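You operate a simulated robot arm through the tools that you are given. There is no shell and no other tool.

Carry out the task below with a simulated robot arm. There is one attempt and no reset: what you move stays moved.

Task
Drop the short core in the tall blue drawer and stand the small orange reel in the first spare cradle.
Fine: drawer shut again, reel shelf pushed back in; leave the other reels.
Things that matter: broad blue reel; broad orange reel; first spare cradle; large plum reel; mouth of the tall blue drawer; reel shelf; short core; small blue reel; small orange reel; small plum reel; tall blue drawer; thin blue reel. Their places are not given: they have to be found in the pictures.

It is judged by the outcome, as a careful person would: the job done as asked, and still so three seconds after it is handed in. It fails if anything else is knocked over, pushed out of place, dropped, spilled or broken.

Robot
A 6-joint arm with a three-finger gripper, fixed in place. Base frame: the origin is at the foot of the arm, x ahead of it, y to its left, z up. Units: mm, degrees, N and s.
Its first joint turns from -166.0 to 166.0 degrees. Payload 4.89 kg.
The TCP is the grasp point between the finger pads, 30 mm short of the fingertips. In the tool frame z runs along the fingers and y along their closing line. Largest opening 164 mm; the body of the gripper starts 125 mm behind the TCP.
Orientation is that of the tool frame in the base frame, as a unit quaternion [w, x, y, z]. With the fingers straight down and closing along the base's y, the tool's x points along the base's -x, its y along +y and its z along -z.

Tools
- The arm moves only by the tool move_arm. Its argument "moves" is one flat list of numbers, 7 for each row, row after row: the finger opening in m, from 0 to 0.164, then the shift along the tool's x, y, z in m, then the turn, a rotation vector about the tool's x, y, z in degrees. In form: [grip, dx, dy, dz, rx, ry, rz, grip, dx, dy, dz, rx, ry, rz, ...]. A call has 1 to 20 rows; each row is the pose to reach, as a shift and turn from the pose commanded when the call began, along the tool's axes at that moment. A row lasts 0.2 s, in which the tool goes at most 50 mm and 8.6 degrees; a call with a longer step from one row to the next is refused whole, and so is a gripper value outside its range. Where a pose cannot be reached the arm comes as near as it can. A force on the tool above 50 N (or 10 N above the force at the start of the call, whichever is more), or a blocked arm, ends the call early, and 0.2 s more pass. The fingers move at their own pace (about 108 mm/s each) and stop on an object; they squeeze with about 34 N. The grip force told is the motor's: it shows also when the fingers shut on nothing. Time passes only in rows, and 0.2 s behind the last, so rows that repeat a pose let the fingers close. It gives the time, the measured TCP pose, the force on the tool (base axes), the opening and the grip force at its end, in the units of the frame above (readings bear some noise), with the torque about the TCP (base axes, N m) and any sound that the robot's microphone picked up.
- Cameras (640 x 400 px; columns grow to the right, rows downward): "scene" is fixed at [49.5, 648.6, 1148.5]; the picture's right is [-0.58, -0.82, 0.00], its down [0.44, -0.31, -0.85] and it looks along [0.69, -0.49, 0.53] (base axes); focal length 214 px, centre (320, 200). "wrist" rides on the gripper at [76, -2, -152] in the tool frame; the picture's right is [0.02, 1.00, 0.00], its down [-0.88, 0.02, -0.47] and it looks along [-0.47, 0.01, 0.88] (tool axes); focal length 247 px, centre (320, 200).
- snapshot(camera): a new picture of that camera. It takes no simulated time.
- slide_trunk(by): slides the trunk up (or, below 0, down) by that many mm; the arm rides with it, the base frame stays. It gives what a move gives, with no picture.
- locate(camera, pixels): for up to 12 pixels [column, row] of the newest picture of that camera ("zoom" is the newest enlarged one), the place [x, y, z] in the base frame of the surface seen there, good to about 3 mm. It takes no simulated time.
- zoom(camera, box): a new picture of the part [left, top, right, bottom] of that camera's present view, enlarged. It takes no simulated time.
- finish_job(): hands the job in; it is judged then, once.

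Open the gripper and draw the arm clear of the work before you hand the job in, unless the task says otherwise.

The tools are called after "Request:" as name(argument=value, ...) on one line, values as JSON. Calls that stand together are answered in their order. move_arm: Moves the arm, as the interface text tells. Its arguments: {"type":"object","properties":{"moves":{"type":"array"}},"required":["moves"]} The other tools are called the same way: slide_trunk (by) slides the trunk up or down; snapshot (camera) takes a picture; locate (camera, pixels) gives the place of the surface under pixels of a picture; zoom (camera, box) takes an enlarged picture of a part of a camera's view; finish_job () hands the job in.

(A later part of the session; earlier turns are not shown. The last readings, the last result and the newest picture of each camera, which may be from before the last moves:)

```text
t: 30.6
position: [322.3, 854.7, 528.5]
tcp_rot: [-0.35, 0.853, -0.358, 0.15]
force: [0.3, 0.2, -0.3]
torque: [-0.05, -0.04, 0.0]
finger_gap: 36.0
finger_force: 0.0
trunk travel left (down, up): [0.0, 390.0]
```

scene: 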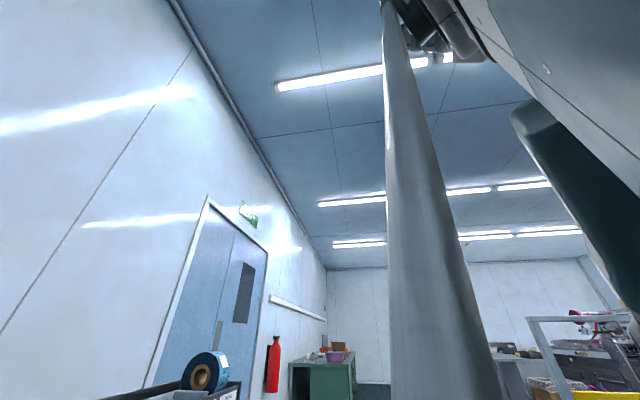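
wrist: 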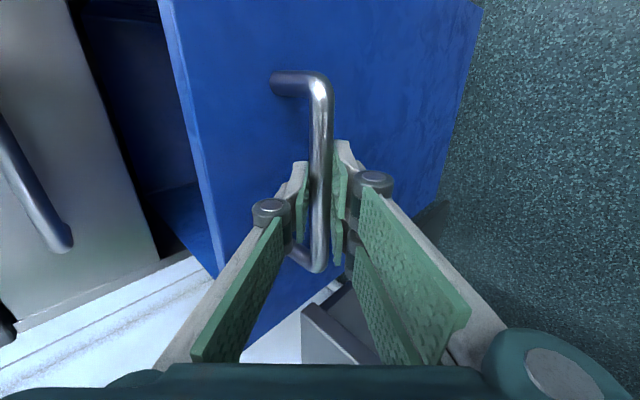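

Released. I back off along the tool axis.

Request:
move_arm(moves=[0.036, 0, 0, -0.02, 0, 0, 0, 0.036, 0, 0, -0.04, 0, 0, 0, 0.036, 0, 0, -0.06, 0, 0, 0])

Request:
snapshot(camera="wrist")

```text
t: 31.4
position: [290.5, 828.5, 572.0]
tcp_rot: [-0.346, 0.854, -0.359, 0.15]
force: [0.8, 0.0, -0.9]
torque: [0.03, -0.02, -0.01]
finger_gap: 36.3
finger_force: 0.0
out of reach, approached as far as the arm can: row 3
trunk travel left (down, up): [0.0, 390.0]
```

```text
taken
```

wrist: 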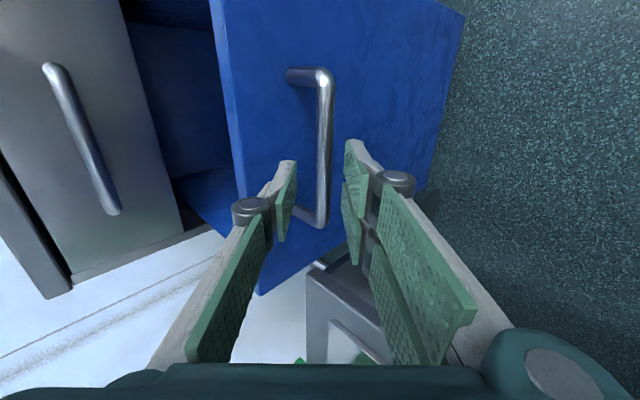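

Fingers are clear of the bar. I raise the trunk 250 mm and roll the tool back by +90° to look at the core on the unit.

Request:
slide_trunk(by=250)

Request:
move_arm(moves=[0.04, 0, 0, 0, 0, 0, 8, 0.05, 0, 0, 0, 0, 0, 16, 0.06, 0, 0, 0, 0, 0, 24, 0.07, 0, 0, 0, 0, 0, 32, 0.08, 0, 0, 0, 0, 0, 40, 0.09, 0, 0, 0, 0, 0, 48, 0.1, 0, 0, 0, 0, 0, 56, 0.11, 0, 0, 0, 0, 0, 64, 0.12, 0, 0, 0, 0, 0, 72, 0.12, 0, 0, 0, 0, 0, 80, 0.12, 0, 0, 0, 0, 0, 88, 0.12, 0, 0, 0, 0, 0, 90])

Request:
snapshot(camera="wrist")

```text
t: 34.0
position: [291.2, 828.9, 822.8]
tcp_rot: [-0.346, 0.854, -0.359, 0.151]
force: [0.6, -0.2, 0.2]
torque: [0.02, 0.01, -0.02]
finger_gap: 36.4
finger_force: 0.0
trunk travel left (down, up): [-250.0, 140.0]
```

```text
t: 36.6
position: [289.9, 829.1, 820.9]
tcp_rot: [0.351, -0.349, 0.858, 0.139]
force: [0.0, 0.2, 0.1]
torque: [-0.01, 0.0, 0.0]
finger_gap: 120.0
finger_force: 0.0
trunk travel left (down, up): [-250.0, 140.0]
```

```text
taken
```

wrist: 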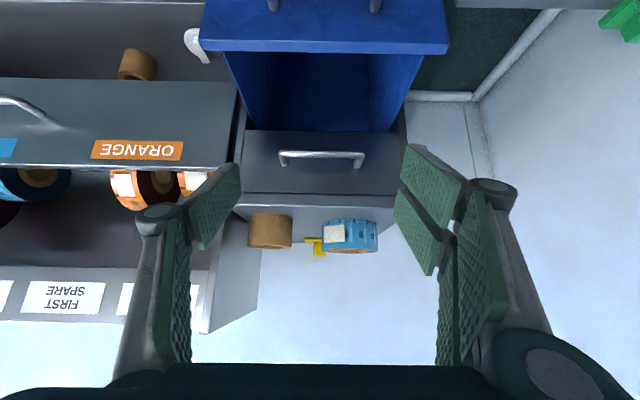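

The drawer mouth is open at (330,90). I rise and reduce the tilt for a top view of the core and its neighbours.

Request:
move_arm(moves=[0.12, -0.035, -0.025, -0.018, 0, 4, 0, 0.12, -0.07, -0.05, -0.036, 0, 8, 0, 0.12, -0.105, -0.075, -0.054, 0, 12, 0, 0.12, -0.141, -0.1, -0.071, 0, 16, 0])

Request:
snapshot(camera="wrist")

Request:
zoom(camera="wrist", box=[220, 140, 440, 300])

```text
t: 37.6
position: [394.8, 793.4, 975.1]
tcp_rot: [0.229, -0.366, 0.898, 0.089]
force: [-0.9, 0.2, 0.8]
torque: [-0.12, -0.09, -0.03]
finger_gap: 120.3
finger_force: 0.0
trunk travel left (down, up): [-250.0, 140.0]
```

```text
taken
```

wrist: 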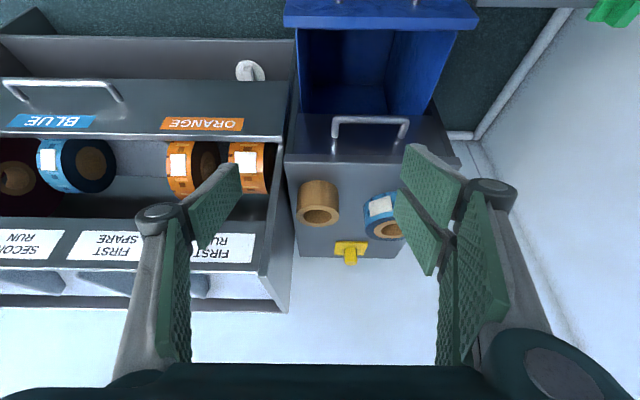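

```text
2.50 times, centred on (330, 220) of wrist
```

zoom: 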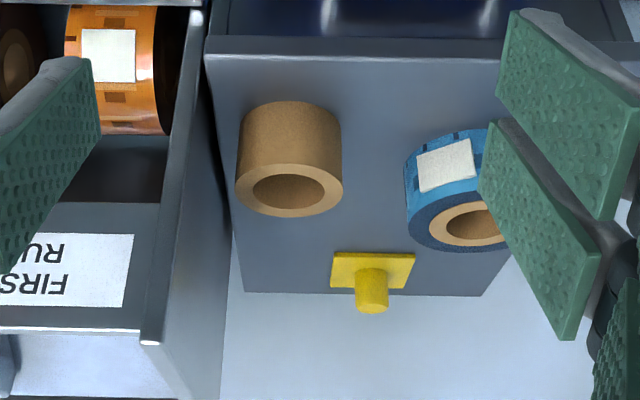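

I locate the core rim and bore, plus the neighbours: blue reel, yellow stand, rack side panel, drawer mouth edges.

Request:
locate(camera="zoom", pixels=[[290, 165], [242, 192], [338, 192], [290, 211], [258, 190], [320, 190], [410, 215], [440, 235], [340, 275], [205, 200], [180, 100], [230, 250]])

Request:
locate(camera="wrist", pixels=[[300, 31], [455, 30], [380, 28], [303, 105], [430, 105], [380, 100], [380, 112], [370, 119], [380, 60], [320, 70], [420, 70], [372, 160]])

```text
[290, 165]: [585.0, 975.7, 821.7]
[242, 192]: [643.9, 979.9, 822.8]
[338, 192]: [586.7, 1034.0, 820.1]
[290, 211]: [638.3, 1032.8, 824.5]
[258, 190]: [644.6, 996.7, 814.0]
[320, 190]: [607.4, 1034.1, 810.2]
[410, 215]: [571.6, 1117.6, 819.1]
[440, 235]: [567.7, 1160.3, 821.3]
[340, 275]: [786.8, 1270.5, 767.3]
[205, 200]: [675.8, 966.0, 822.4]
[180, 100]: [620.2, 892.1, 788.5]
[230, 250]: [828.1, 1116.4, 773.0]
```

```text
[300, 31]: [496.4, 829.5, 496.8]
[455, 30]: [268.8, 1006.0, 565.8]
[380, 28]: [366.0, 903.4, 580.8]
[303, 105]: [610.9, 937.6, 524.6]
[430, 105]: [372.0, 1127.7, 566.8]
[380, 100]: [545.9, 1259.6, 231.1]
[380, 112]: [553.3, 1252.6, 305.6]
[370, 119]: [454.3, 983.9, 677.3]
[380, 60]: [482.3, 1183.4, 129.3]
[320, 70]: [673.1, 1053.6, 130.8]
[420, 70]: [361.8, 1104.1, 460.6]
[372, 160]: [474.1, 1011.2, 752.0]
```

Core centre: d≈1144, s≈277 → base (613,1005), top z 822; the rack side panel is only 33 mm from it, so I yaw the tool +46° about vertical so the fingers and gripper body clear the panel.

Request:
move_arm(moves=[0.12, 0, 0, 0, -3.65, -0.07, -6.73, 0.12, 0, 0, 0, -7.3, -0.13, -13.5, 0.12, 0, 0, 0, -10.95, -0.2, -20.2, 0.12, 0, 0, 0, -14.6, -0.27, -26.9, 0.12, 0, 0, 0, -18.25, -0.33, -33.7, 0.12, 0, 0, 0, -21.9, -0.4, -40.4])

Request:
snapshot(camera="wrist")

```text
t: 39.0
position: [395.6, 793.2, 973.6]
tcp_rot: [-0.175, 0.688, -0.682, -0.173]
force: [-0.6, 0.7, -0.7]
torque: [0.01, -0.08, -0.04]
finger_gap: 119.8
finger_force: 0.1
trunk travel left (down, up): [-250.0, 140.0]
```

```text
taken
```

wrist: 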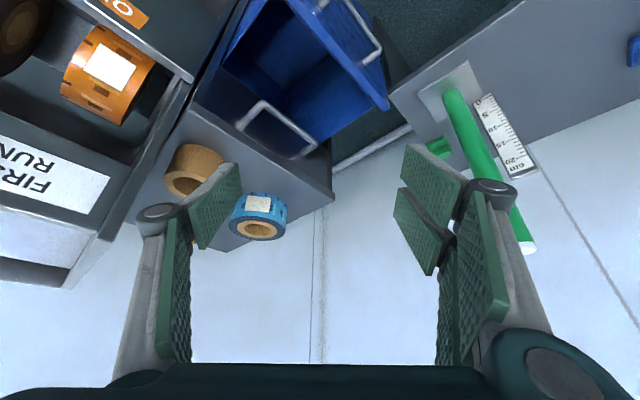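

The tool's wrist side would touch the rack in this yaw, so I rotate the other way (tilt toward +x), which puts the body and camera in free space; total −90° about vertical.

Request:
move_arm(moves=[0.12, 0, 0, 0, 3.6, 0, 6.6, 0.12, 0, 0, 0, 7.2, 0, 13.2, 0.12, 0, 0, 0, 10.7, 0, 19.7, 0.12, 0, 0, 0, 14.3, 0, 26.3, 0.12, 0, 0, 0, 17.9, 0, 32.9, 0.12, 0, 0, 0, 21.5, 0, 39.5, 0.12, 0, 0, 0, 25.0, 0, 46.0, 0.12, 0, 0, 0, 28.6, 0, 52.6, 0.12, 0, 0, 0, 32.2, 0, 59.2, 0.12, 0, 0, 0, 35.8, 0, 65.8, 0.12, 0, 0, 0, 39.3, 0, 72.3, 0.12, 0, 0, 0, 42.9, 0, 78.9])

Request:
snapshot(camera="wrist")

```text
t: 41.6
position: [396.4, 792.4, 972.1]
tcp_rot: [0.25, -0.003, 0.968, 0.001]
force: [0.5, -1.9, 0.5]
torque: [0.08, 0.02, 0.01]
finger_gap: 120.1
finger_force: 0.1
trunk travel left (down, up): [-250.0, 140.0]
```

```text
taken
```

wrist: 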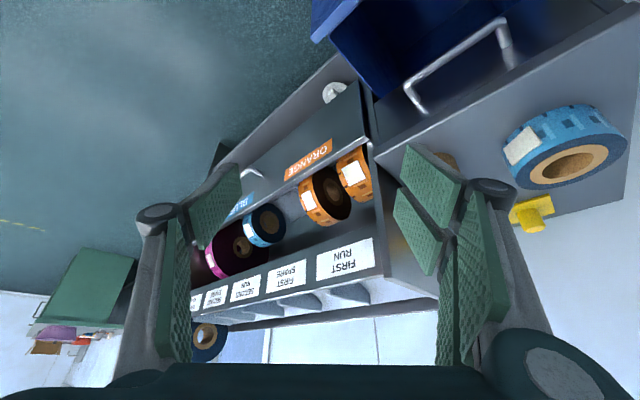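

Tool now tilts toward +x. I move to a point above and behind the core, 130 mm back along the axis.

Request:
move_arm(moves=[0.12, -0.018, 0.0355, 0.0204, 0, 0, 0, 0.12, -0.036, 0.071, 0.0409, 0, 0, 0, 0.12, -0.054, 0.1065, 0.0613, 0, 0, 0, 0.12, -0.072, 0.142, 0.0817, 0, 0, 0, 0.12, -0.09, 0.1775, 0.1022, 0, 0, 0, 0.12, -0.108, 0.213, 0.1226, 0, 0, 0])

Request:
snapshot(camera="wrist")

```text
t: 43.0
position: [548.1, 1007.0, 916.3]
tcp_rot: [0.25, -0.003, 0.968, 0.001]
force: [-0.6, -1.8, 1.5]
torque: [0.18, -0.01, 0.07]
finger_gap: 120.0
finger_force: 0.1
trunk travel left (down, up): [-250.0, 140.0]
```

```text
taken
```

wrist: 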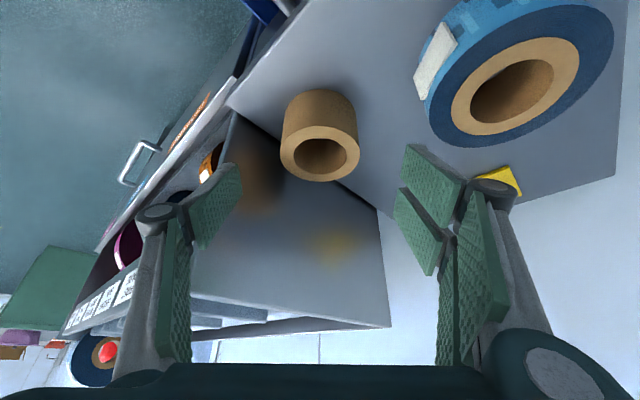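

The core sits centred between the fingers at (320,140). I refine its position and check clearances.

Request:
locate(camera="wrist", pixels=[[320, 128], [284, 150], [357, 150], [320, 178], [425, 110], [440, 140], [375, 215], [250, 110], [320, 92], [228, 105]])

```text
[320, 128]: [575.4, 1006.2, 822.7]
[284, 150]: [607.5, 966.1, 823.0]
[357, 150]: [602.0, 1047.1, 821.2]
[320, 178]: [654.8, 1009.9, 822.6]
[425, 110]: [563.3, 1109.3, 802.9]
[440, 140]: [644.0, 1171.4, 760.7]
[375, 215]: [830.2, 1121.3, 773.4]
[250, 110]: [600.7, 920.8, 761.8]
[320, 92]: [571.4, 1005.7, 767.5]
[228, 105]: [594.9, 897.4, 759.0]
```

Core centre is (614,1007). I set the opening to 100 mm and advance along the axis to grasp height.

Request:
move_arm(moves=[0.1, 0, 0, 0, 0, 0, 0, 0.1, -0.001, 0, 0.03, 0, 0, 0, 0.1, -0.002, 0, 0.06, 0, 0, 0, 0.1, -0.003, 0, 0.09, 0, 0, 0, 0.1, -0.003, 0, 0.112, 0, 0, 0, 0.1, -0.003, 0, 0.13, 0, 0, 0])

Request:
snapshot(camera="wrist")

```text
t: 44.4
position: [613.8, 1006.4, 804.4]
tcp_rot: [0.25, -0.003, 0.968, 0.0]
force: [-0.2, -0.5, 1.4]
torque: [0.03, -0.02, 0.0]
finger_gap: 100.1
finger_force: 0.0
trunk travel left (down, up): [-250.0, 140.0]
```

```text
taken
```

wrist: 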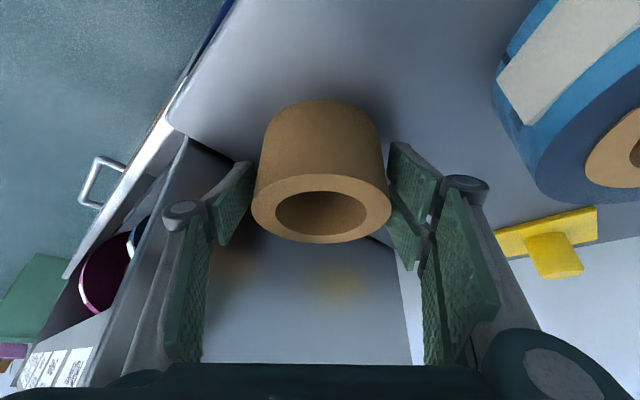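

The core is between the pads. I close on it.

Request:
move_arm(moves=[0.07, 0, 0, 0, 0, 0, 0, 0.07, 0, 0, 0, 0, 0, 0, 0.07, 0, 0, 0, 0, 0, 0])

```text
t: 45.2
position: [615.2, 1007.1, 803.9]
tcp_rot: [0.249, -0.003, 0.968, 0.001]
force: [1.3, 1.4, 3.3]
torque: [-0.18, -0.04, 0.04]
finger_gap: 88.7
finger_force: 33.9
trunk travel left (down, up): [-250.0, 140.0]
```

Gripped with 34 N. I lift straight up 100 mm.

Request:
move_arm(moves=[0.07, -0.0121, 0, -0.0219, 0, 0, 0, 0.07, -0.0242, 0, -0.0437, 0, 0, 0, 0.07, -0.0363, 0, -0.0656, 0, 0, 0, 0.07, -0.0484, 0, -0.0874, 0, 0, 0])

Request:
snapshot(camera="wrist")

```text
t: 46.2
position: [613.2, 1008.3, 903.6]
tcp_rot: [0.249, -0.004, 0.969, 0.0]
force: [0.7, 0.0, -1.5]
torque: [-0.04, -0.01, -0.01]
finger_gap: 89.0
finger_force: 34.1
trunk travel left (down, up): [-250.0, 140.0]
```

```text
taken
```

wrist: 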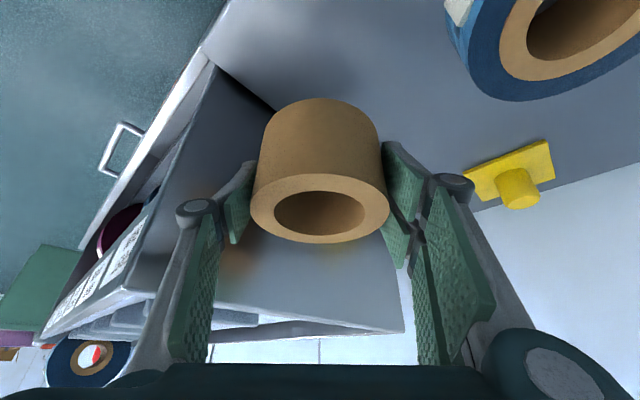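

The core is held. I carry it over the drawer mouth (d≈960, s≈378 → base (411,946)) at the same height.

Request:
move_arm(moves=[0.07, 0.0353, -0.0124, -0.0196, 0, 0, 0, 0.07, 0.0706, -0.0248, -0.0391, 0, 0, 0, 0.07, 0.1059, -0.0372, -0.0587, 0, 0, 0, 0.07, 0.1412, -0.0496, -0.0782, 0, 0, 0, 0.07, 0.1765, -0.062, -0.0978, 0, 0, 0])

Request:
move_arm(moves=[0.07, 0, 0, 0, -3.6, 0, -6.55, 0.07, 0, 0, 0, -7.2, 0, -13.1, 0.07, 0, 0, 0, -10.9, 0, -19.7, 0.07, 0, 0, 0, -14.5, 0, -26.2, 0.07, 0, 0, 0, -18.1, 0, -32.8, 0.07, 0, 0, 0, -21.8, 0, -39.3])

Request:
snapshot(camera="wrist")

```text
t: 47.4
position: [413.3, 942.6, 906.3]
tcp_rot: [0.249, -0.004, 0.968, 0.001]
force: [1.6, 0.3, -2.7]
torque: [-0.06, 0.16, 0.0]
finger_gap: 89.2
finger_force: 33.6
trunk travel left (down, up): [-250.0, 140.0]
```

```text
t: 48.8
position: [412.0, 944.0, 905.5]
tcp_rot: [0.23, -0.375, 0.893, 0.098]
force: [-1.4, 0.3, -0.9]
torque: [-0.04, -0.08, -0.04]
finger_gap: 89.4
finger_force: 34.2
trunk travel left (down, up): [-250.0, 140.0]
```

```text
taken
```

wrist: 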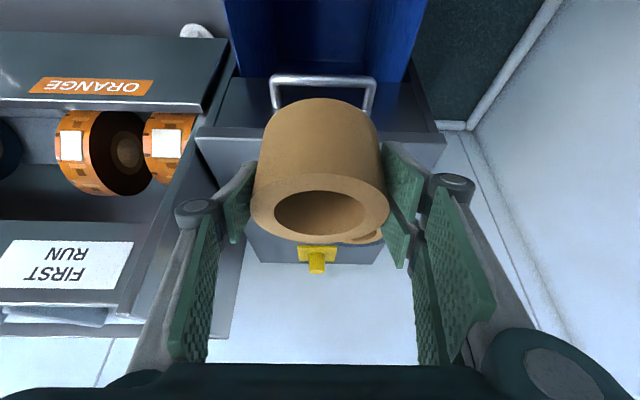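

I reduce the tilt by 14°, then lower with the trunk, straight down over the mouth.

Request:
move_arm(moves=[0.07, 0, 0, 0, 0, 7, 0, 0.07, 0, 0, 0, 0, 14, 0])

Request:
slide_trunk(by=-200)

Request:
snapshot(camera="wrist")

```text
t: 49.4
position: [412.0, 942.1, 906.2]
tcp_rot: [0.12, -0.383, 0.915, 0.051]
force: [0.1, -0.9, -1.8]
torque: [0.07, -0.1, -0.05]
finger_gap: 89.4
finger_force: 34.1
trunk travel left (down, up): [-250.0, 140.0]
```

```text
t: 51.6
position: [411.5, 942.4, 705.8]
tcp_rot: [0.119, -0.382, 0.915, 0.05]
force: [-0.2, 0.1, -0.7]
torque: [0.04, -0.01, 0.01]
finger_gap: 89.3
finger_force: 33.8
trunk travel left (down, up): [-50.0, 340.0]
```

```text
taken
```

wrist: 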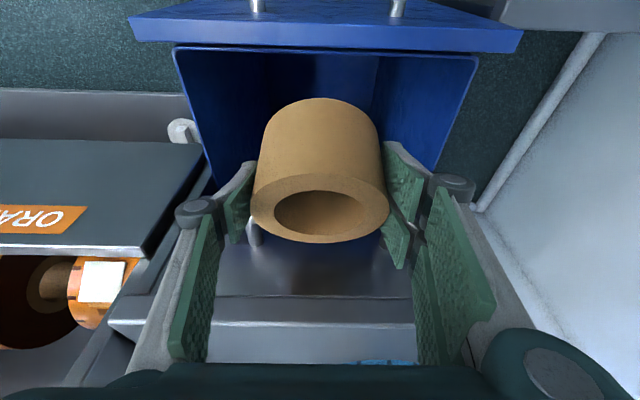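

Over the mouth. I measure the panel's inner edge, mouth sides and the upper handle for clearances before lowering.

Request:
locate(camera="wrist", pixels=[[320, 46], [320, 51], [320, 42], [180, 52], [476, 58], [253, 228], [255, 238], [320, 104], [262, 150], [375, 150], [320, 240], [200, 100]])

```text
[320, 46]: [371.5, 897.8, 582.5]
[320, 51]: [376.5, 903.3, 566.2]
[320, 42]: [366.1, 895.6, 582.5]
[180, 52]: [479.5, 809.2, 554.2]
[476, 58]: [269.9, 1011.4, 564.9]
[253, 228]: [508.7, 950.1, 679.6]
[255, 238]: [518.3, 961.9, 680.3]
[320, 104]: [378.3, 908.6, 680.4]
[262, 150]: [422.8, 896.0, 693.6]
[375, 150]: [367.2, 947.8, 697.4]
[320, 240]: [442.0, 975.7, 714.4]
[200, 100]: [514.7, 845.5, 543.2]
```

Clearances are about 5 mm (panel) and 10 mm (upper handle); I re-tilt 7° so the core is more upright, then lower slowly.

Request:
move_arm(moves=[0.07, -0.002, 0, 0.0, 0, -7, 0, 0.07, -0.002, 0, 0.0, 0, -7, 0])

Request:
move_arm(moves=[0.07, 0.0074, 0, 0.0186, 0, 0, 0, 0.07, 0.0148, 0, 0.0371, 0, 0, 0, 0.07, 0.0223, 0, 0.0557, 0, 0, 0, 0.07, 0.0297, 0, 0.0742, 0, 0, 0, 0.07, 0.0371, 0, 0.0928, 0, 0, 0])

Request:
snapshot(camera="wrist")

```text
t: 52.2
position: [413.3, 945.0, 705.6]
tcp_rot: [0.176, -0.378, 0.906, 0.074]
force: [0.6, -0.5, -2.4]
torque: [0.0, 0.03, 0.0]
finger_gap: 89.2
finger_force: 34.0
trunk travel left (down, up): [-50.0, 340.0]
```

```text
t: 53.4
position: [413.6, 945.1, 605.7]
tcp_rot: [0.175, -0.378, 0.906, 0.073]
force: [0.3, 0.1, -1.7]
torque: [0.05, 0.05, -0.02]
finger_gap: 89.2
finger_force: 33.6
trunk travel left (down, up): [-50.0, 340.0]
```

```text
taken
```

wrist: 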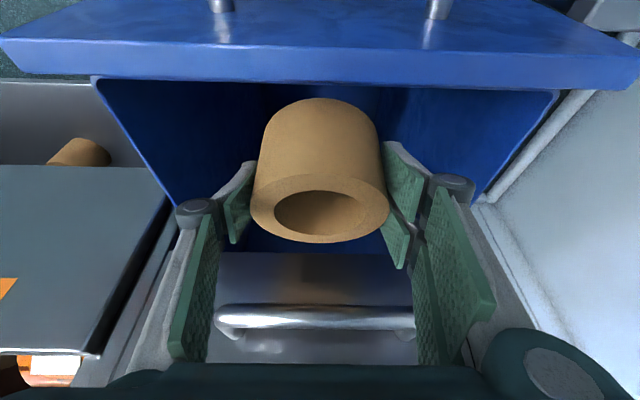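

The core has passed the upper handle and is entering the mouth. I lower another 85 mm.

Request:
move_arm(moves=[0.07, 0.0074, 0, 0.0186, 0, 0, 0, 0.07, 0.0148, 0, 0.0371, 0, 0, 0, 0.07, 0.0223, 0, 0.0557, 0, 0, 0, 0.07, 0.0315, 0, 0.0789, 0, 0, 0])

Request:
snapshot(camera="wrist")

```text
t: 54.4
position: [414.9, 944.3, 521.2]
tcp_rot: [0.175, -0.379, 0.906, 0.074]
force: [-0.1, -0.7, 0.6]
torque: [0.04, 0.04, 0.02]
finger_gap: 89.2
finger_force: 34.1
trunk travel left (down, up): [-50.0, 340.0]
```

```text
taken
```

wrist: 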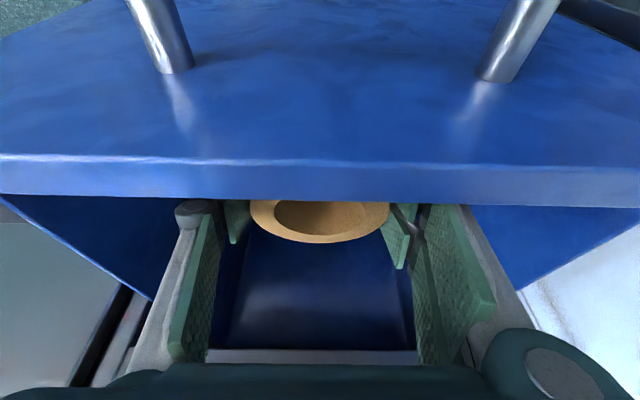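

The core is inside the mouth, below the rim. I release it.

Request:
move_arm(moves=[0.12, 0, 0, 0, 0, 0, 0, 0.12, 0, 0, 0, 0, 0, 0, 0.12, 0, 0, 0, 0, 0, 0])

Request:
move_arm(moves=[0.12, -0.0148, 0, -0.0371, 0, 0, 0, 0.12, -0.03, 0, -0.075, 0, 0, 0, 0.12, -0.045, 0, -0.112, 0, 0, 0, 0.12, -0.06, 0, -0.15, 0, 0, 0, 0.12, -0.075, 0, -0.19, 0, 0, 0])

Request:
snapshot(camera="wrist")

```text
t: 55.2
position: [413.9, 944.7, 520.4]
tcp_rot: [0.175, -0.378, 0.906, 0.073]
force: [-0.1, -0.8, -0.7]
torque: [0.03, -0.01, 0.03]
finger_gap: 119.9
finger_force: 0.0
trunk travel left (down, up): [-50.0, 340.0]
```

```text
t: 56.4
position: [413.4, 944.0, 726.0]
tcp_rot: [0.175, -0.378, 0.906, 0.073]
force: [0.3, 1.0, -1.2]
torque: [-0.09, 0.03, -0.04]
finger_gap: 119.8
finger_force: 0.1
trunk travel left (down, up): [-50.0, 340.0]
```

```text
taken
```

wrist: 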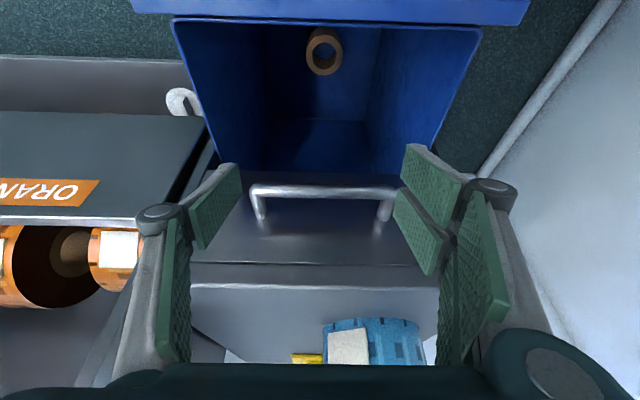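

The core lies on the drawer floor at (325,52). Now I back out in front of the panel with closed fingers and 45° tilt, to push the drawer shut.

Request:
move_arm(moves=[0.1, 0.0356, 0, -0.0078, 0, -4.6, 0, 0.07, 0.0712, 0, -0.0156, 0, -9.2, 0, 0.04, 0.1068, 0, -0.0234, 0, -13.8, 0, 0.02, 0.1424, 0, -0.0312, 0, -18.4, 0, 0.0, 0.178, 0, -0.039, 0, -23, 0, 0.0, 0.178, 0, -0.039, 0, -23, 0, 0.0, 0.178, 0, -0.039, 0, -23, 0])

Request:
snapshot(camera="wrist")

```text
t: 58.0
position: [286.1, 816.1, 694.1]
tcp_rot: [0.352, -0.356, 0.853, 0.147]
force: [0.4, 0.0, 0.6]
torque: [-0.01, 0.01, 0.02]
finger_gap: 0.1
finger_force: 33.7
trunk travel left (down, up): [-50.0, 340.0]
```

```text
taken
```

wrist: 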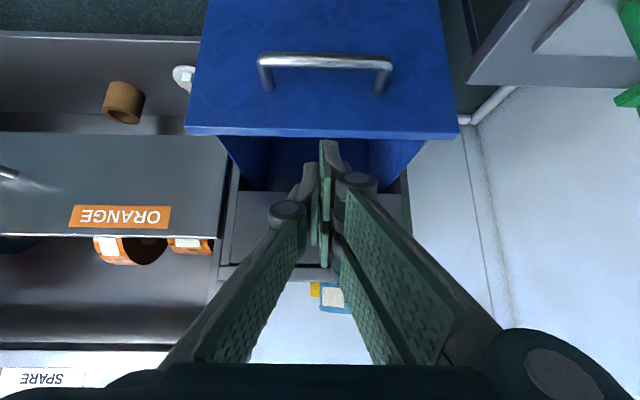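

I slide the trunk down 50 mm and bring the closed fingertips in front of the panel, between handle and top edge.

Request:
slide_trunk(by=-50)

Request:
move_arm(moves=[0.0, 0.0073, 0, 0.026, 0, 0, 0, 0.0, 0.0145, 0, 0.052, 0, 0, 0, 0.0, 0.0218, 0, 0.078, 0, 0, 0])

Request:
snapshot(camera="wrist")

```text
t: 58.9
position: [284.5, 817.8, 644.7]
tcp_rot: [0.352, -0.357, 0.852, 0.149]
force: [0.1, -0.5, 0.8]
torque: [0.0, -0.01, -0.05]
finger_gap: 0.0
finger_force: 33.6
trunk travel left (down, up): [0.0, 390.0]
```

```text
t: 59.7
position: [312.4, 844.6, 574.1]
tcp_rot: [0.353, -0.356, 0.852, 0.149]
force: [-0.3, -1.6, 0.5]
torque: [0.01, 0.07, 0.06]
finger_gap: 0.1
finger_force: 33.9
trunk travel left (down, up): [0.0, 390.0]
```

```text
taken
```

wrist: 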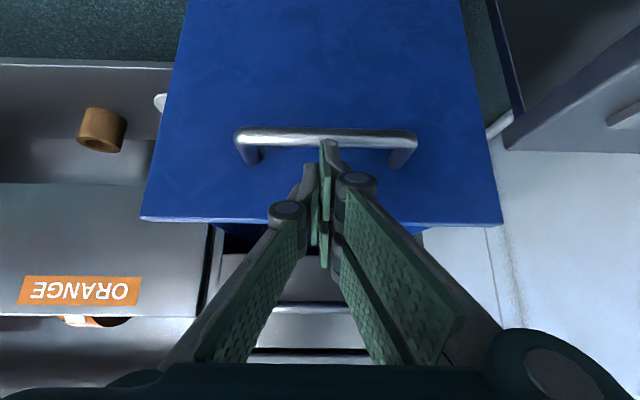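

Fingertips are over the bar, in front of the panel. I push horizontally outward.

Request:
move_arm(moves=[0.0, -0.0085, 0, 0.0085, 0, 0, 0, 0.0, -0.017, 0, 0.017, 0, 0, 0, 0.0, -0.0255, 0, 0.0255, 0, 0, 0, 0.0, -0.034, 0, 0.034, 0, 0, 0, 0.0, -0.0425, 0, 0.0425, 0, 0, 0, 0.0, -0.051, 0, 0.051, 0, 0, 0, 0.0, -0.0595, 0, 0.0595, 0, 0, 0, 0.0, -0.068, 0, 0.068, 0, 0, 0, 0.0, -0.0765, 0, 0.0765, 0, 0, 0, 0.0, -0.085, 0, 0.085, 0, 0, 0])

Request:
snapshot(camera="wrist")

```text
t: 61.9
position: [399.6, 930.5, 573.6]
tcp_rot: [0.352, -0.357, 0.852, 0.148]
force: [-0.3, 0.0, 0.0]
torque: [-0.04, 0.0, -0.01]
finger_gap: 0.1
finger_force: 34.2
trunk travel left (down, up): [0.0, 390.0]
```

```text
taken
```

wrist: 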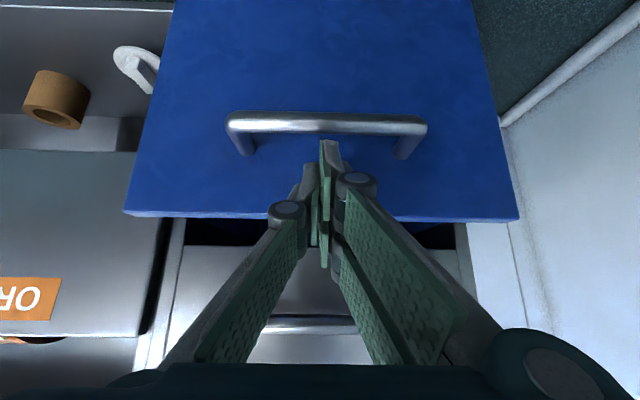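

The drawer is following. I push on ~95 mm, with small final steps until resistance.

Request:
move_arm(moves=[0.0, -0.0085, 0, 0.0085, 0, 0, 0, 0.0, -0.017, 0, 0.017, 0, 0, 0, 0.0, -0.0255, 0, 0.0255, 0, 0, 0, 0.0, -0.034, 0, 0.034, 0, 0, 0, 0.0, -0.0425, 0, 0.0425, 0, 0, 0, 0.0, -0.0495, 0, 0.0495, 0, 0, 0, 0.0, -0.053, 0, 0.053, 0, 0, 0, 0.0, -0.0565, 0, 0.0565, 0, 0, 0, 0.0, -0.06, 0, 0.06, 0, 0, 0, 0.0, -0.0635, 0, 0.0635, 0, 0, 0, 0.0, -0.0665, 0, 0.0665, 0, 0, 0])

Request:
snapshot(camera="wrist")

```text
t: 64.0
position: [456.6, 988.6, 571.9]
tcp_rot: [0.352, -0.356, 0.853, 0.147]
force: [-12.5, -14.6, 6.3]
torque: [0.18, -0.22, 0.02]
finger_gap: 0.0
finger_force: 34.0
trunk travel left (down, up): [0.0, 390.0]
stopped in row 10: the force on the tool passed its limit at 64 N (the readings are from after the stop); the commanded pose is now the measured one
```

```text
taken
```

wrist: 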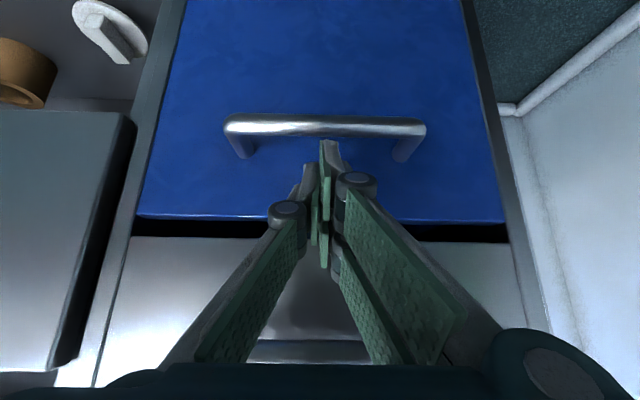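

Resistance met: the drawer appears shut. I verify the panel position and then back off.

Request:
locate(camera="wrist", pixels=[[200, 190], [430, 190], [320, 60], [200, 280], [440, 270], [125, 280], [320, 122]])

Request:
move_arm(moves=[0.0, 0.007, 0, -0.007, 0, 0, 0, 0.0, 0.014, 0, -0.02, 0, 0, 0, 0.0, 0.014, 0, -0.05, 0, 0, 0, 0.0, 0.014, 0, -0.09, 0, 0, 0, 0.0, 0.014, 0, -0.13, 0, 0, 0])

Request:
snapshot(camera="wrist")

```text
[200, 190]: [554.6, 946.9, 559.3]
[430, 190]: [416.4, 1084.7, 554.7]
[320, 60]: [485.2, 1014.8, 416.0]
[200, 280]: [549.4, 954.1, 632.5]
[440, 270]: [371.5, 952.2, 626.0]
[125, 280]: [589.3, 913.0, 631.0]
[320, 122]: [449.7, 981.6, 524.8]
```

```text
t: 65.2
position: [387.7, 917.4, 656.4]
tcp_rot: [0.35, -0.355, 0.855, 0.145]
force: [0.3, 1.5, -1.8]
torque: [-0.02, -0.03, -0.03]
finger_gap: 0.0
finger_force: 33.8
trunk travel left (down, up): [0.0, 390.0]
```

```text
taken
```

wrist: 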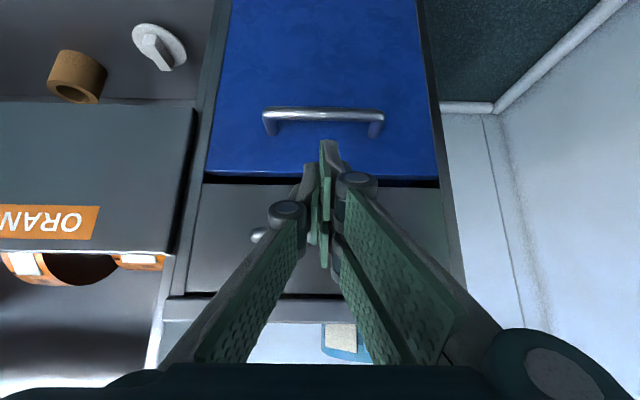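

The drawer panel reads d≈1061 as at the start: shut, with the handle back too. Next, the reel shelf: I move in front of its handle (s≈-290) to measure it.

Request:
move_arm(moves=[0.0, 0.0037, -0.0443, -0.0079, 0, 0, 0, 0.0, 0.0075, -0.0885, -0.0157, 0, 0, 0, 0.01, 0.0112, -0.1328, -0.0236, 0, 0, 0, 0.02, 0.0149, -0.1771, -0.0315, 0, 0, 0, 0.036, 0.0186, -0.2213, -0.0393, 0, 0, 0, 0.036, 0.0224, -0.2656, -0.0472, 0, 0, 0, 0.036, 0.0261, -0.3099, -0.0551, 0, 0, 0, 0.036, 0.0298, -0.3541, -0.0629, 0, 0, 0, 0.036, 0.0335, -0.3984, -0.0708, 0, 0, 0, 0.036, 0.0373, -0.4427, -0.0787, 0, 0, 0, 0.036, 0.041, -0.4869, -0.0865, 0, 0, 0, 0.036, 0.0447, -0.5312, -0.0944, 0, 0, 0, 0.036, 0.0484, -0.5755, -0.1023, 0, 0, 0, 0.036, 0.0522, -0.6197, -0.1101, 0, 0, 0, 0.036, 0.0559, -0.664, -0.118, 0, 0, 0])

Request:
snapshot(camera="wrist")

```text
t: 68.4
position: [770.2, 364.5, 698.8]
tcp_rot: [0.351, -0.357, 0.853, 0.147]
force: [-0.8, 0.2, -1.0]
torque: [-0.09, -0.09, -0.13]
finger_gap: 36.1
finger_force: 0.1
trunk travel left (down, up): [0.0, 390.0]
```

```text
taken
```

wrist: 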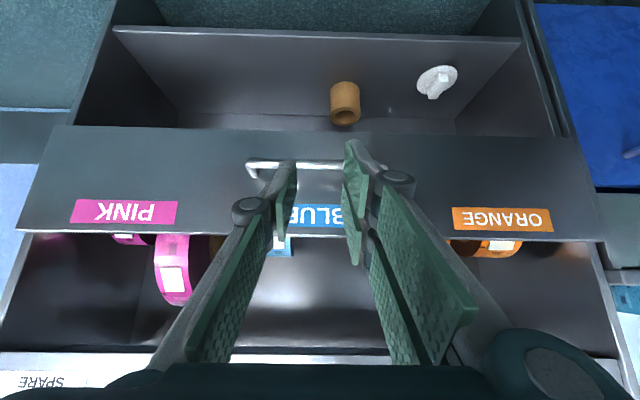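

I locate the shelf handle bar, fascia and cabinet frame edges.

Request:
locate(camera="wrist", pixels=[[252, 162], [265, 163], [320, 164], [385, 165], [250, 178], [200, 170], [200, 220], [200, 233], [320, 132], [150, 350], [100, 60], [590, 300]])

Request:
zoom(camera="wrist", box=[220, 130, 420, 260])

Request:
zoom(camera="wrist", box=[440, 120, 640, 400])

```text
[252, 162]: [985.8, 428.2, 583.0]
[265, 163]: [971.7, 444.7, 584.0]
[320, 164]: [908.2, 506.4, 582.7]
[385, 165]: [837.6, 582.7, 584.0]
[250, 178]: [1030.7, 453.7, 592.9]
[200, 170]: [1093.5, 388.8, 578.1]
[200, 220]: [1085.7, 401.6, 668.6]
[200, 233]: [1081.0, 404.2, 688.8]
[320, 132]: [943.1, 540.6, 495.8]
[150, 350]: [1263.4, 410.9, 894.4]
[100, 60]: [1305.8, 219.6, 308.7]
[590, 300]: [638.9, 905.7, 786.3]
```

```text
3.08 times, centred on (320, 195) of wrist
```

zoom: 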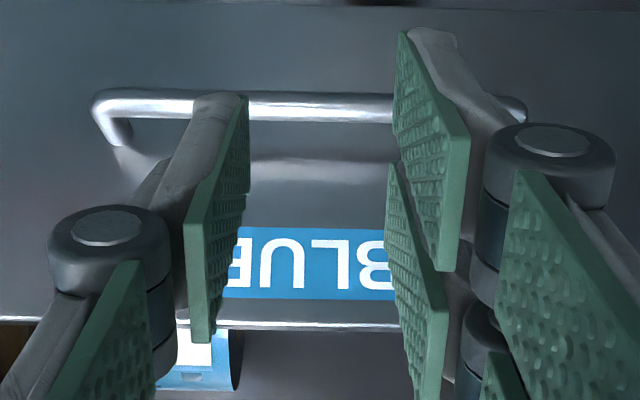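

```text
1.43 times, centred on (540, 260) of wrist
```

zoom: 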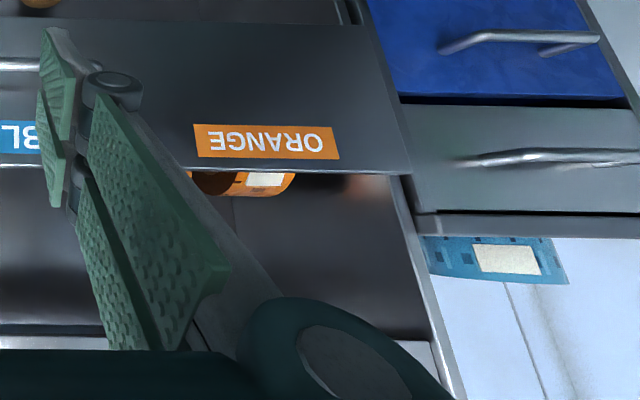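

Shelf handle bar centre is about d=1005, z=580, s≈-288, fascia at d=1048. I roll the tool −90° again for gripping the bar.

Request:
move_arm(moves=[0.036, 0, 0, 0, 0, 0, -8, 0.036, 0, 0, 0, 0, 0, -16, 0.036, 0, 0, 0, 0, 0, -24, 0.036, 0, 0, 0, 0, 0, -32, 0.036, 0, 0, 0, 0, 0, -40, 0.036, 0, 0, 0, 0, 0, -48, 0.036, 0, 0, 0, 0, 0, -56, 0.036, 0, 0, 0, 0, 0, -64, 0.036, 0, 0, 0, 0, 0, -72, 0.036, 0, 0, 0, 0, 0, -80, 0.036, 0, 0, 0, 0, 0, -88, 0.036, 0, 0, 0, 0, 0, -90])

Request:
move_arm(moves=[0.036, 0, -0.0149, 0.0358, 0, 0, 0, 0.036, 0, -0.0297, 0.0715, 0, 0, 0, 0.036, 0, -0.0446, 0.1073, 0, 0, 0, 0.036, 0, -0.0594, 0.143, 0, 0, 0])

Request:
snapshot(camera="wrist")

```text
t: 71.0
position: [771.1, 363.7, 699.3]
tcp_rot: [-0.351, 0.856, -0.351, 0.145]
force: [-0.2, -0.3, -0.2]
torque: [0.0, 0.02, 0.0]
finger_gap: 36.2
finger_force: 0.0
trunk travel left (down, up): [0.0, 390.0]
```

```text
t: 72.0
position: [870.8, 464.8, 639.5]
tcp_rot: [-0.351, 0.855, -0.352, 0.144]
force: [-0.6, -0.8, 0.7]
torque: [-0.07, 0.02, -0.02]
finger_gap: 35.8
finger_force: 0.1
trunk travel left (down, up): [0.0, 390.0]
```

```text
taken
```

wrist: 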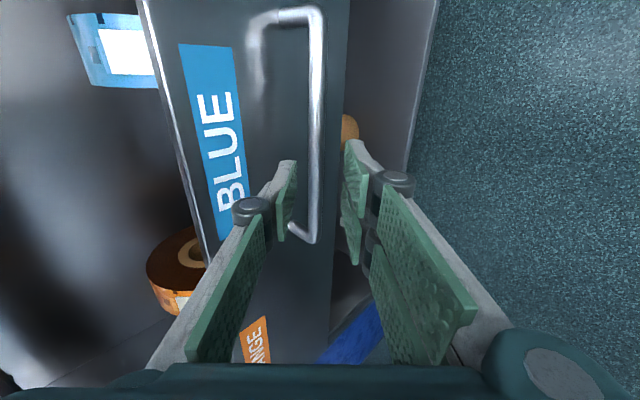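

The bar is centred between the fingers. I advance 81 mm and close.

Request:
move_arm(moves=[0.036, 0, 0, 0.02, 0, 0, 0, 0.036, 0, 0, 0.04, 0, 0, 0, 0.036, 0, 0.001, 0.06, 0, 0, 0, 0.036, 0, 0.001, 0.081, 0, 0, 0, 0.0, 0, 0.001, 0.081, 0, 0, 0, 0.0, 0, 0.001, 0.081, 0, 0, 0, 0.0, 0, 0.001, 0.081, 0, 0, 0])

Request:
snapshot(camera="wrist")

```text
t: 73.6
position: [911.6, 503.3, 582.2]
tcp_rot: [-0.353, 0.854, -0.352, 0.146]
force: [2.7, 0.8, 39.1]
torque: [0.51, 0.29, -0.68]
finger_gap: 14.6
finger_force: 45.3
trunk travel left (down, up): [0.0, 390.0]
```

```text
taken
```

wrist: 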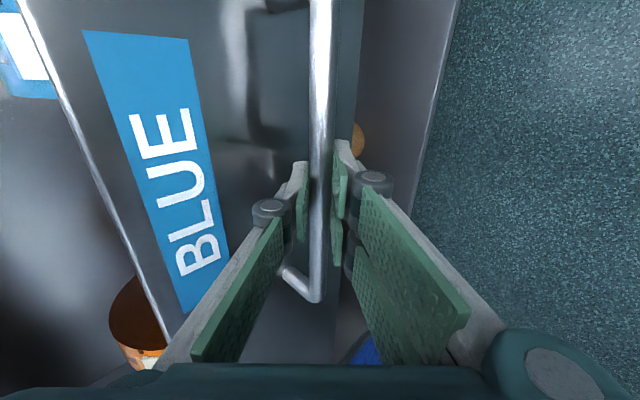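

Gripped; an upward force shows the bar is slightly higher, so I ease up 3 mm and begin a slow pull of ~50 mm.

Request:
move_arm(moves=[0.0, 0, -0.0015, -0.0015, 0, 0, 0, 0.0, 0, 0.0005, -0.0045, 0, 0, 0, 0.0, 0, 0.005, -0.009, 0, 0, 0, 0.0, 0, 0.0105, -0.0145, 0, 0, 0, 0.0, 0, 0.0165, -0.0205, 0, 0, 0, 0.0, 0, 0.0225, -0.0265, 0, 0, 0, 0.0, 0, 0.0285, -0.0325, 0, 0, 0, 0.0, 0, 0.0345, -0.0385, 0, 0, 0])

Request:
snapshot(camera="wrist")

```text
t: 75.4
position: [874.7, 467.8, 582.5]
tcp_rot: [-0.35, 0.856, -0.352, 0.145]
force: [-1.1, -1.2, -15.9]
torque: [0.42, 0.53, -0.71]
finger_gap: 14.7
finger_force: 45.0
trunk travel left (down, up): [0.0, 390.0]
```

```text
taken
```

wrist: 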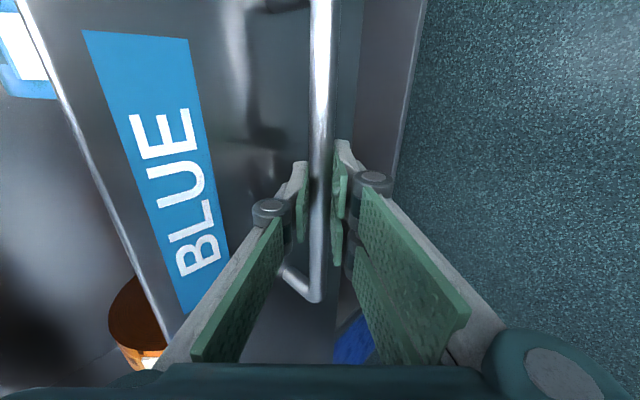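

The shelf is sliding with its reels (blue reel unchanged in relation). I pull another ~112 mm gently.

Request:
move_arm(moves=[0.0, 0, 0.0045, -0.0045, 0, 0, 0, 0.0, 0, 0.0115, -0.0115, 0, 0, 0, 0.0, 0, 0.019, -0.019, 0, 0, 0, 0.0, 0, 0.0265, -0.0265, 0, 0, 0, 0.0, 0, 0.034, -0.034, 0, 0, 0, 0.0, 0, 0.0415, -0.0415, 0, 0, 0, 0.0, 0, 0.049, -0.049, 0, 0, 0, 0.0, 0, 0.0565, -0.0565, 0, 0, 0, 0.0, 0, 0.064, -0.064, 0, 0, 0, 0.0, 0, 0.0715, -0.0715, 0, 0, 0, 0.0, 0, 0.0765, -0.0765, 0, 0, 0, 0.0, 0, 0.079, -0.079, 0, 0, 0])

Request:
snapshot(camera="wrist")

```text
t: 77.6
position: [809.3, 401.4, 582.0]
tcp_rot: [-0.349, 0.857, -0.352, 0.142]
force: [-2.0, -1.0, -38.6]
torque: [0.41, 0.57, -0.93]
finger_gap: 14.3
finger_force: 44.8
out of reach, approached as far as the arm can: row 10
trunk travel left (down, up): [0.0, 390.0]
stopped in row 10: the force on the tool passed its limit at 56 N (the readings are from after the stop); the commanded pose is now the measured one
```

```text
taken
```

wrist: 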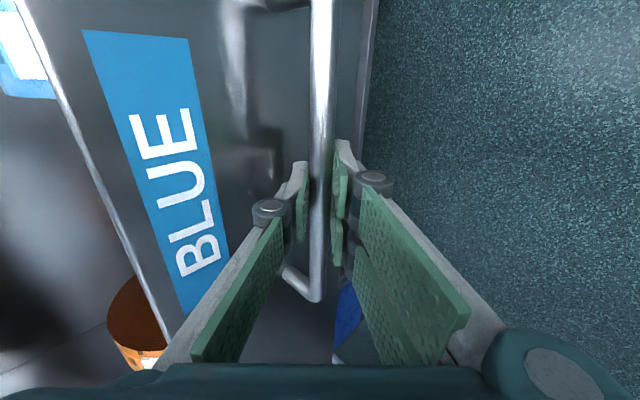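

The shelf is out ~146 mm at the arm's limit for this tilt. I release, reduce the tilt by 15° around the bar, and regrip to pull a bit more.

Request:
move_arm(moves=[0.036, 0, 0, 0, 0, 0, 0, 0.036, 0, 0, 0, 0, 0, 0, 0.036, 0, 0, 0, -7.5, 0, 0, 0.036, 0, 0, 0, -15, 0, 0])

Request:
snapshot(camera="wrist")

```text
t: 78.6
position: [809.0, 402.0, 585.1]
tcp_rot: [-0.235, 0.895, -0.367, 0.095]
force: [0.1, -0.2, -0.2]
torque: [0.03, -0.02, 0.01]
finger_gap: 36.1
finger_force: 0.0
trunk travel left (down, up): [0.0, 390.0]
```

```text
taken
```

wrist: 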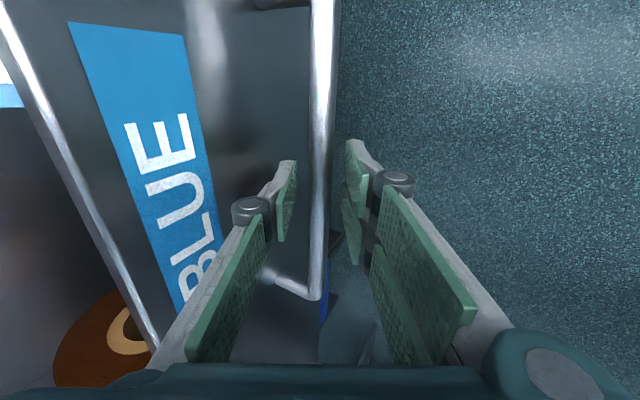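

Bar still between the pads. I regrip and pull on another ~60 mm.

Request:
move_arm(moves=[0.0, 0, 0.001, 0.002, 0, 0, 0, 0.0, 0, 0.001, 0.002, 0, 0, 0, 0.0, 0, 0.001, 0.002, 0, 0, 0, 0.0, 0, 0.005, -0.001, 0, 0, 0, 0.0, 0, 0.012, -0.005, 0, 0, 0, 0.0, 0, 0.0205, -0.01, 0, 0, 0, 0.0, 0, 0.029, -0.015, 0, 0, 0, 0.0, 0, 0.0375, -0.02, 0, 0, 0, 0.0, 0, 0.045, -0.0245, 0, 0, 0, 0.0, 0, 0.05, -0.0275, 0, 0, 0, 0.0, 0, 0.053, -0.029, 0, 0, 0])

Request:
snapshot(camera="wrist")

```text
t: 81.0
position: [766.9, 359.1, 584.4]
tcp_rot: [-0.234, 0.895, -0.367, 0.095]
force: [-7.9, 7.3, -0.6]
torque: [0.71, 0.69, -0.88]
finger_gap: 14.8
finger_force: 44.8
trunk travel left (down, up): [0.0, 390.0]
```

```text
taken
```

wrist: 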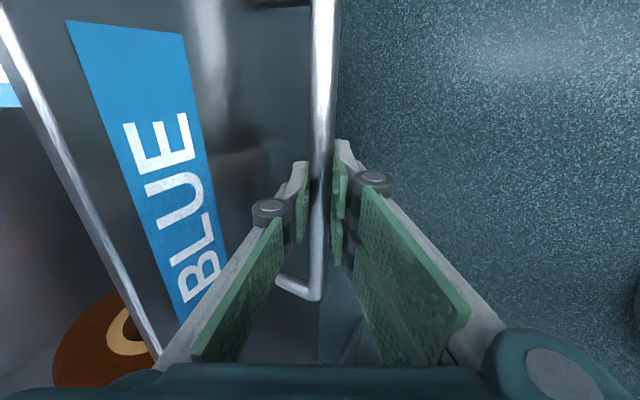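

The shelf is now out ~206 mm with small forces. I release and back off along the tool axis.

Request:
move_arm(moves=[0.036, 0, 0, 0, 0, 0, 0, 0.036, 0, 0, 0, 0, 0, 0, 0.036, 0, 0, -0.02, 0, 0, 0, 0.036, 0, 0, -0.05, 0, 0, 0, 0.036, 0, 0, -0.09, 0, 0, 0])

Request:
slide_trunk(by=260)

Request:
move_arm(moves=[0.036, 0, 0, 0, 0, 0, 8, 0.05, 0, 0, 0, 0, 0, 16, 0.06, 0, 0, 0, 0, 0, 24, 0.07, 0, 0, 0, 0, 0, 32, 0.08, 0, 0, 0, 0, 0, 40, 0.09, 0, 0, 0, 0, 0, 48, 0.1, 0, 0, 0, 0, 0, 56, 0.11, 0, 0, 0, 0, 0, 64, 0.12, 0, 0, 0, 0, 0, 72, 0.12, 0, 0, 0, 0, 0, 80, 0.12, 0, 0, 0, 0, 0, 88, 0.12, 0, 0, 0, 0, 0, 90])

Request:
snapshot(camera="wrist")

```text
t: 82.2
position: [735.3, 326.2, 663.9]
tcp_rot: [-0.235, 0.895, -0.367, 0.095]
force: [1.1, 0.6, -1.6]
torque: [-0.02, 0.16, 0.02]
finger_gap: 35.9
finger_force: 0.0
trunk travel left (down, up): [0.0, 390.0]
```

```text
t: 84.8
position: [736.0, 325.8, 924.8]
tcp_rot: [-0.235, 0.895, -0.367, 0.096]
force: [0.1, 0.3, -0.5]
torque: [0.03, -0.03, -0.02]
finger_gap: 36.3
finger_force: 0.0
trunk travel left (down, up): [-260.0, 130.0]
```

```text
t: 87.4
position: [735.8, 326.1, 925.4]
tcp_rot: [0.233, -0.373, 0.893, 0.098]
force: [0.0, 1.0, 0.3]
torque: [0.02, 0.01, 0.03]
finger_gap: 120.1
finger_force: 0.2
trunk travel left (down, up): [-260.0, 130.0]
```

```text
taken
```

wrist: 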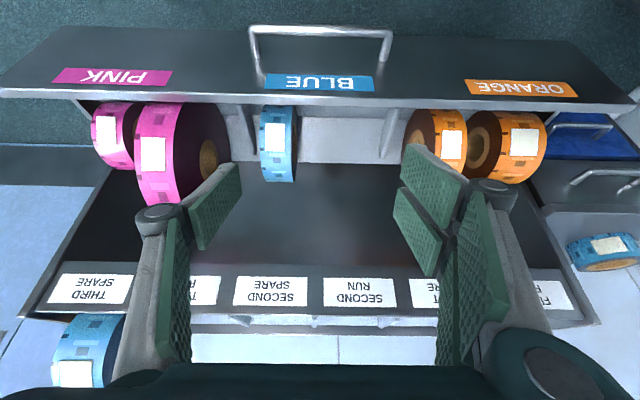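

The shelf is out and all reels are still standing. I move in front of the small orange reel (s≈-49) and look down on it.

Request:
move_arm(moves=[0.12, -0.0103, 0.0402, 0.002, 0, 0, 0, 0.12, -0.0207, 0.0803, 0.004, 0, 0, 0, 0.12, -0.031, 0.1205, 0.006, 0, 0, 0, 0.12, -0.0413, 0.1607, 0.008, 0, 0, 0, 0.12, -0.0517, 0.2008, 0.01, 0, 0, 0, 0.12, -0.062, 0.241, 0.012, 0, 0, 0])

Request:
snapshot(camera="wrist")

Request:
zoom(camera="wrist", box=[220, 60, 440, 260])

```text
t: 88.8
position: [606.1, 536.3, 946.3]
tcp_rot: [0.234, -0.373, 0.892, 0.098]
force: [0.6, -1.5, 1.1]
torque: [0.1, 0.11, 0.08]
finger_gap: 119.9
finger_force: 0.0
trunk travel left (down, up): [-260.0, 130.0]
```

```text
taken
```

wrist: 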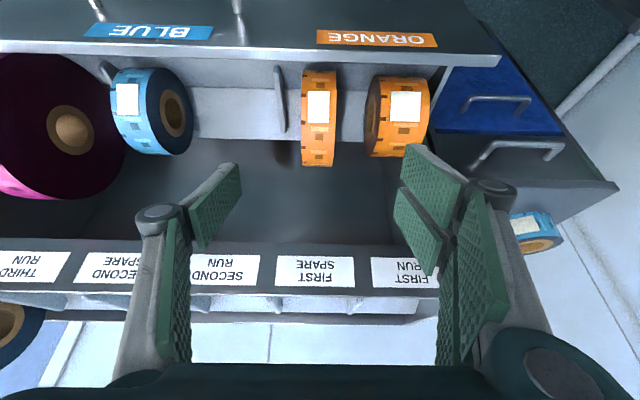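

```text
2.00 times, centred on (330, 160) of wrist
```

zoom: 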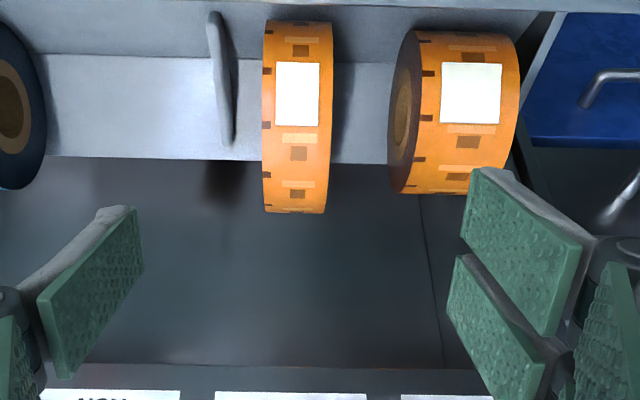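

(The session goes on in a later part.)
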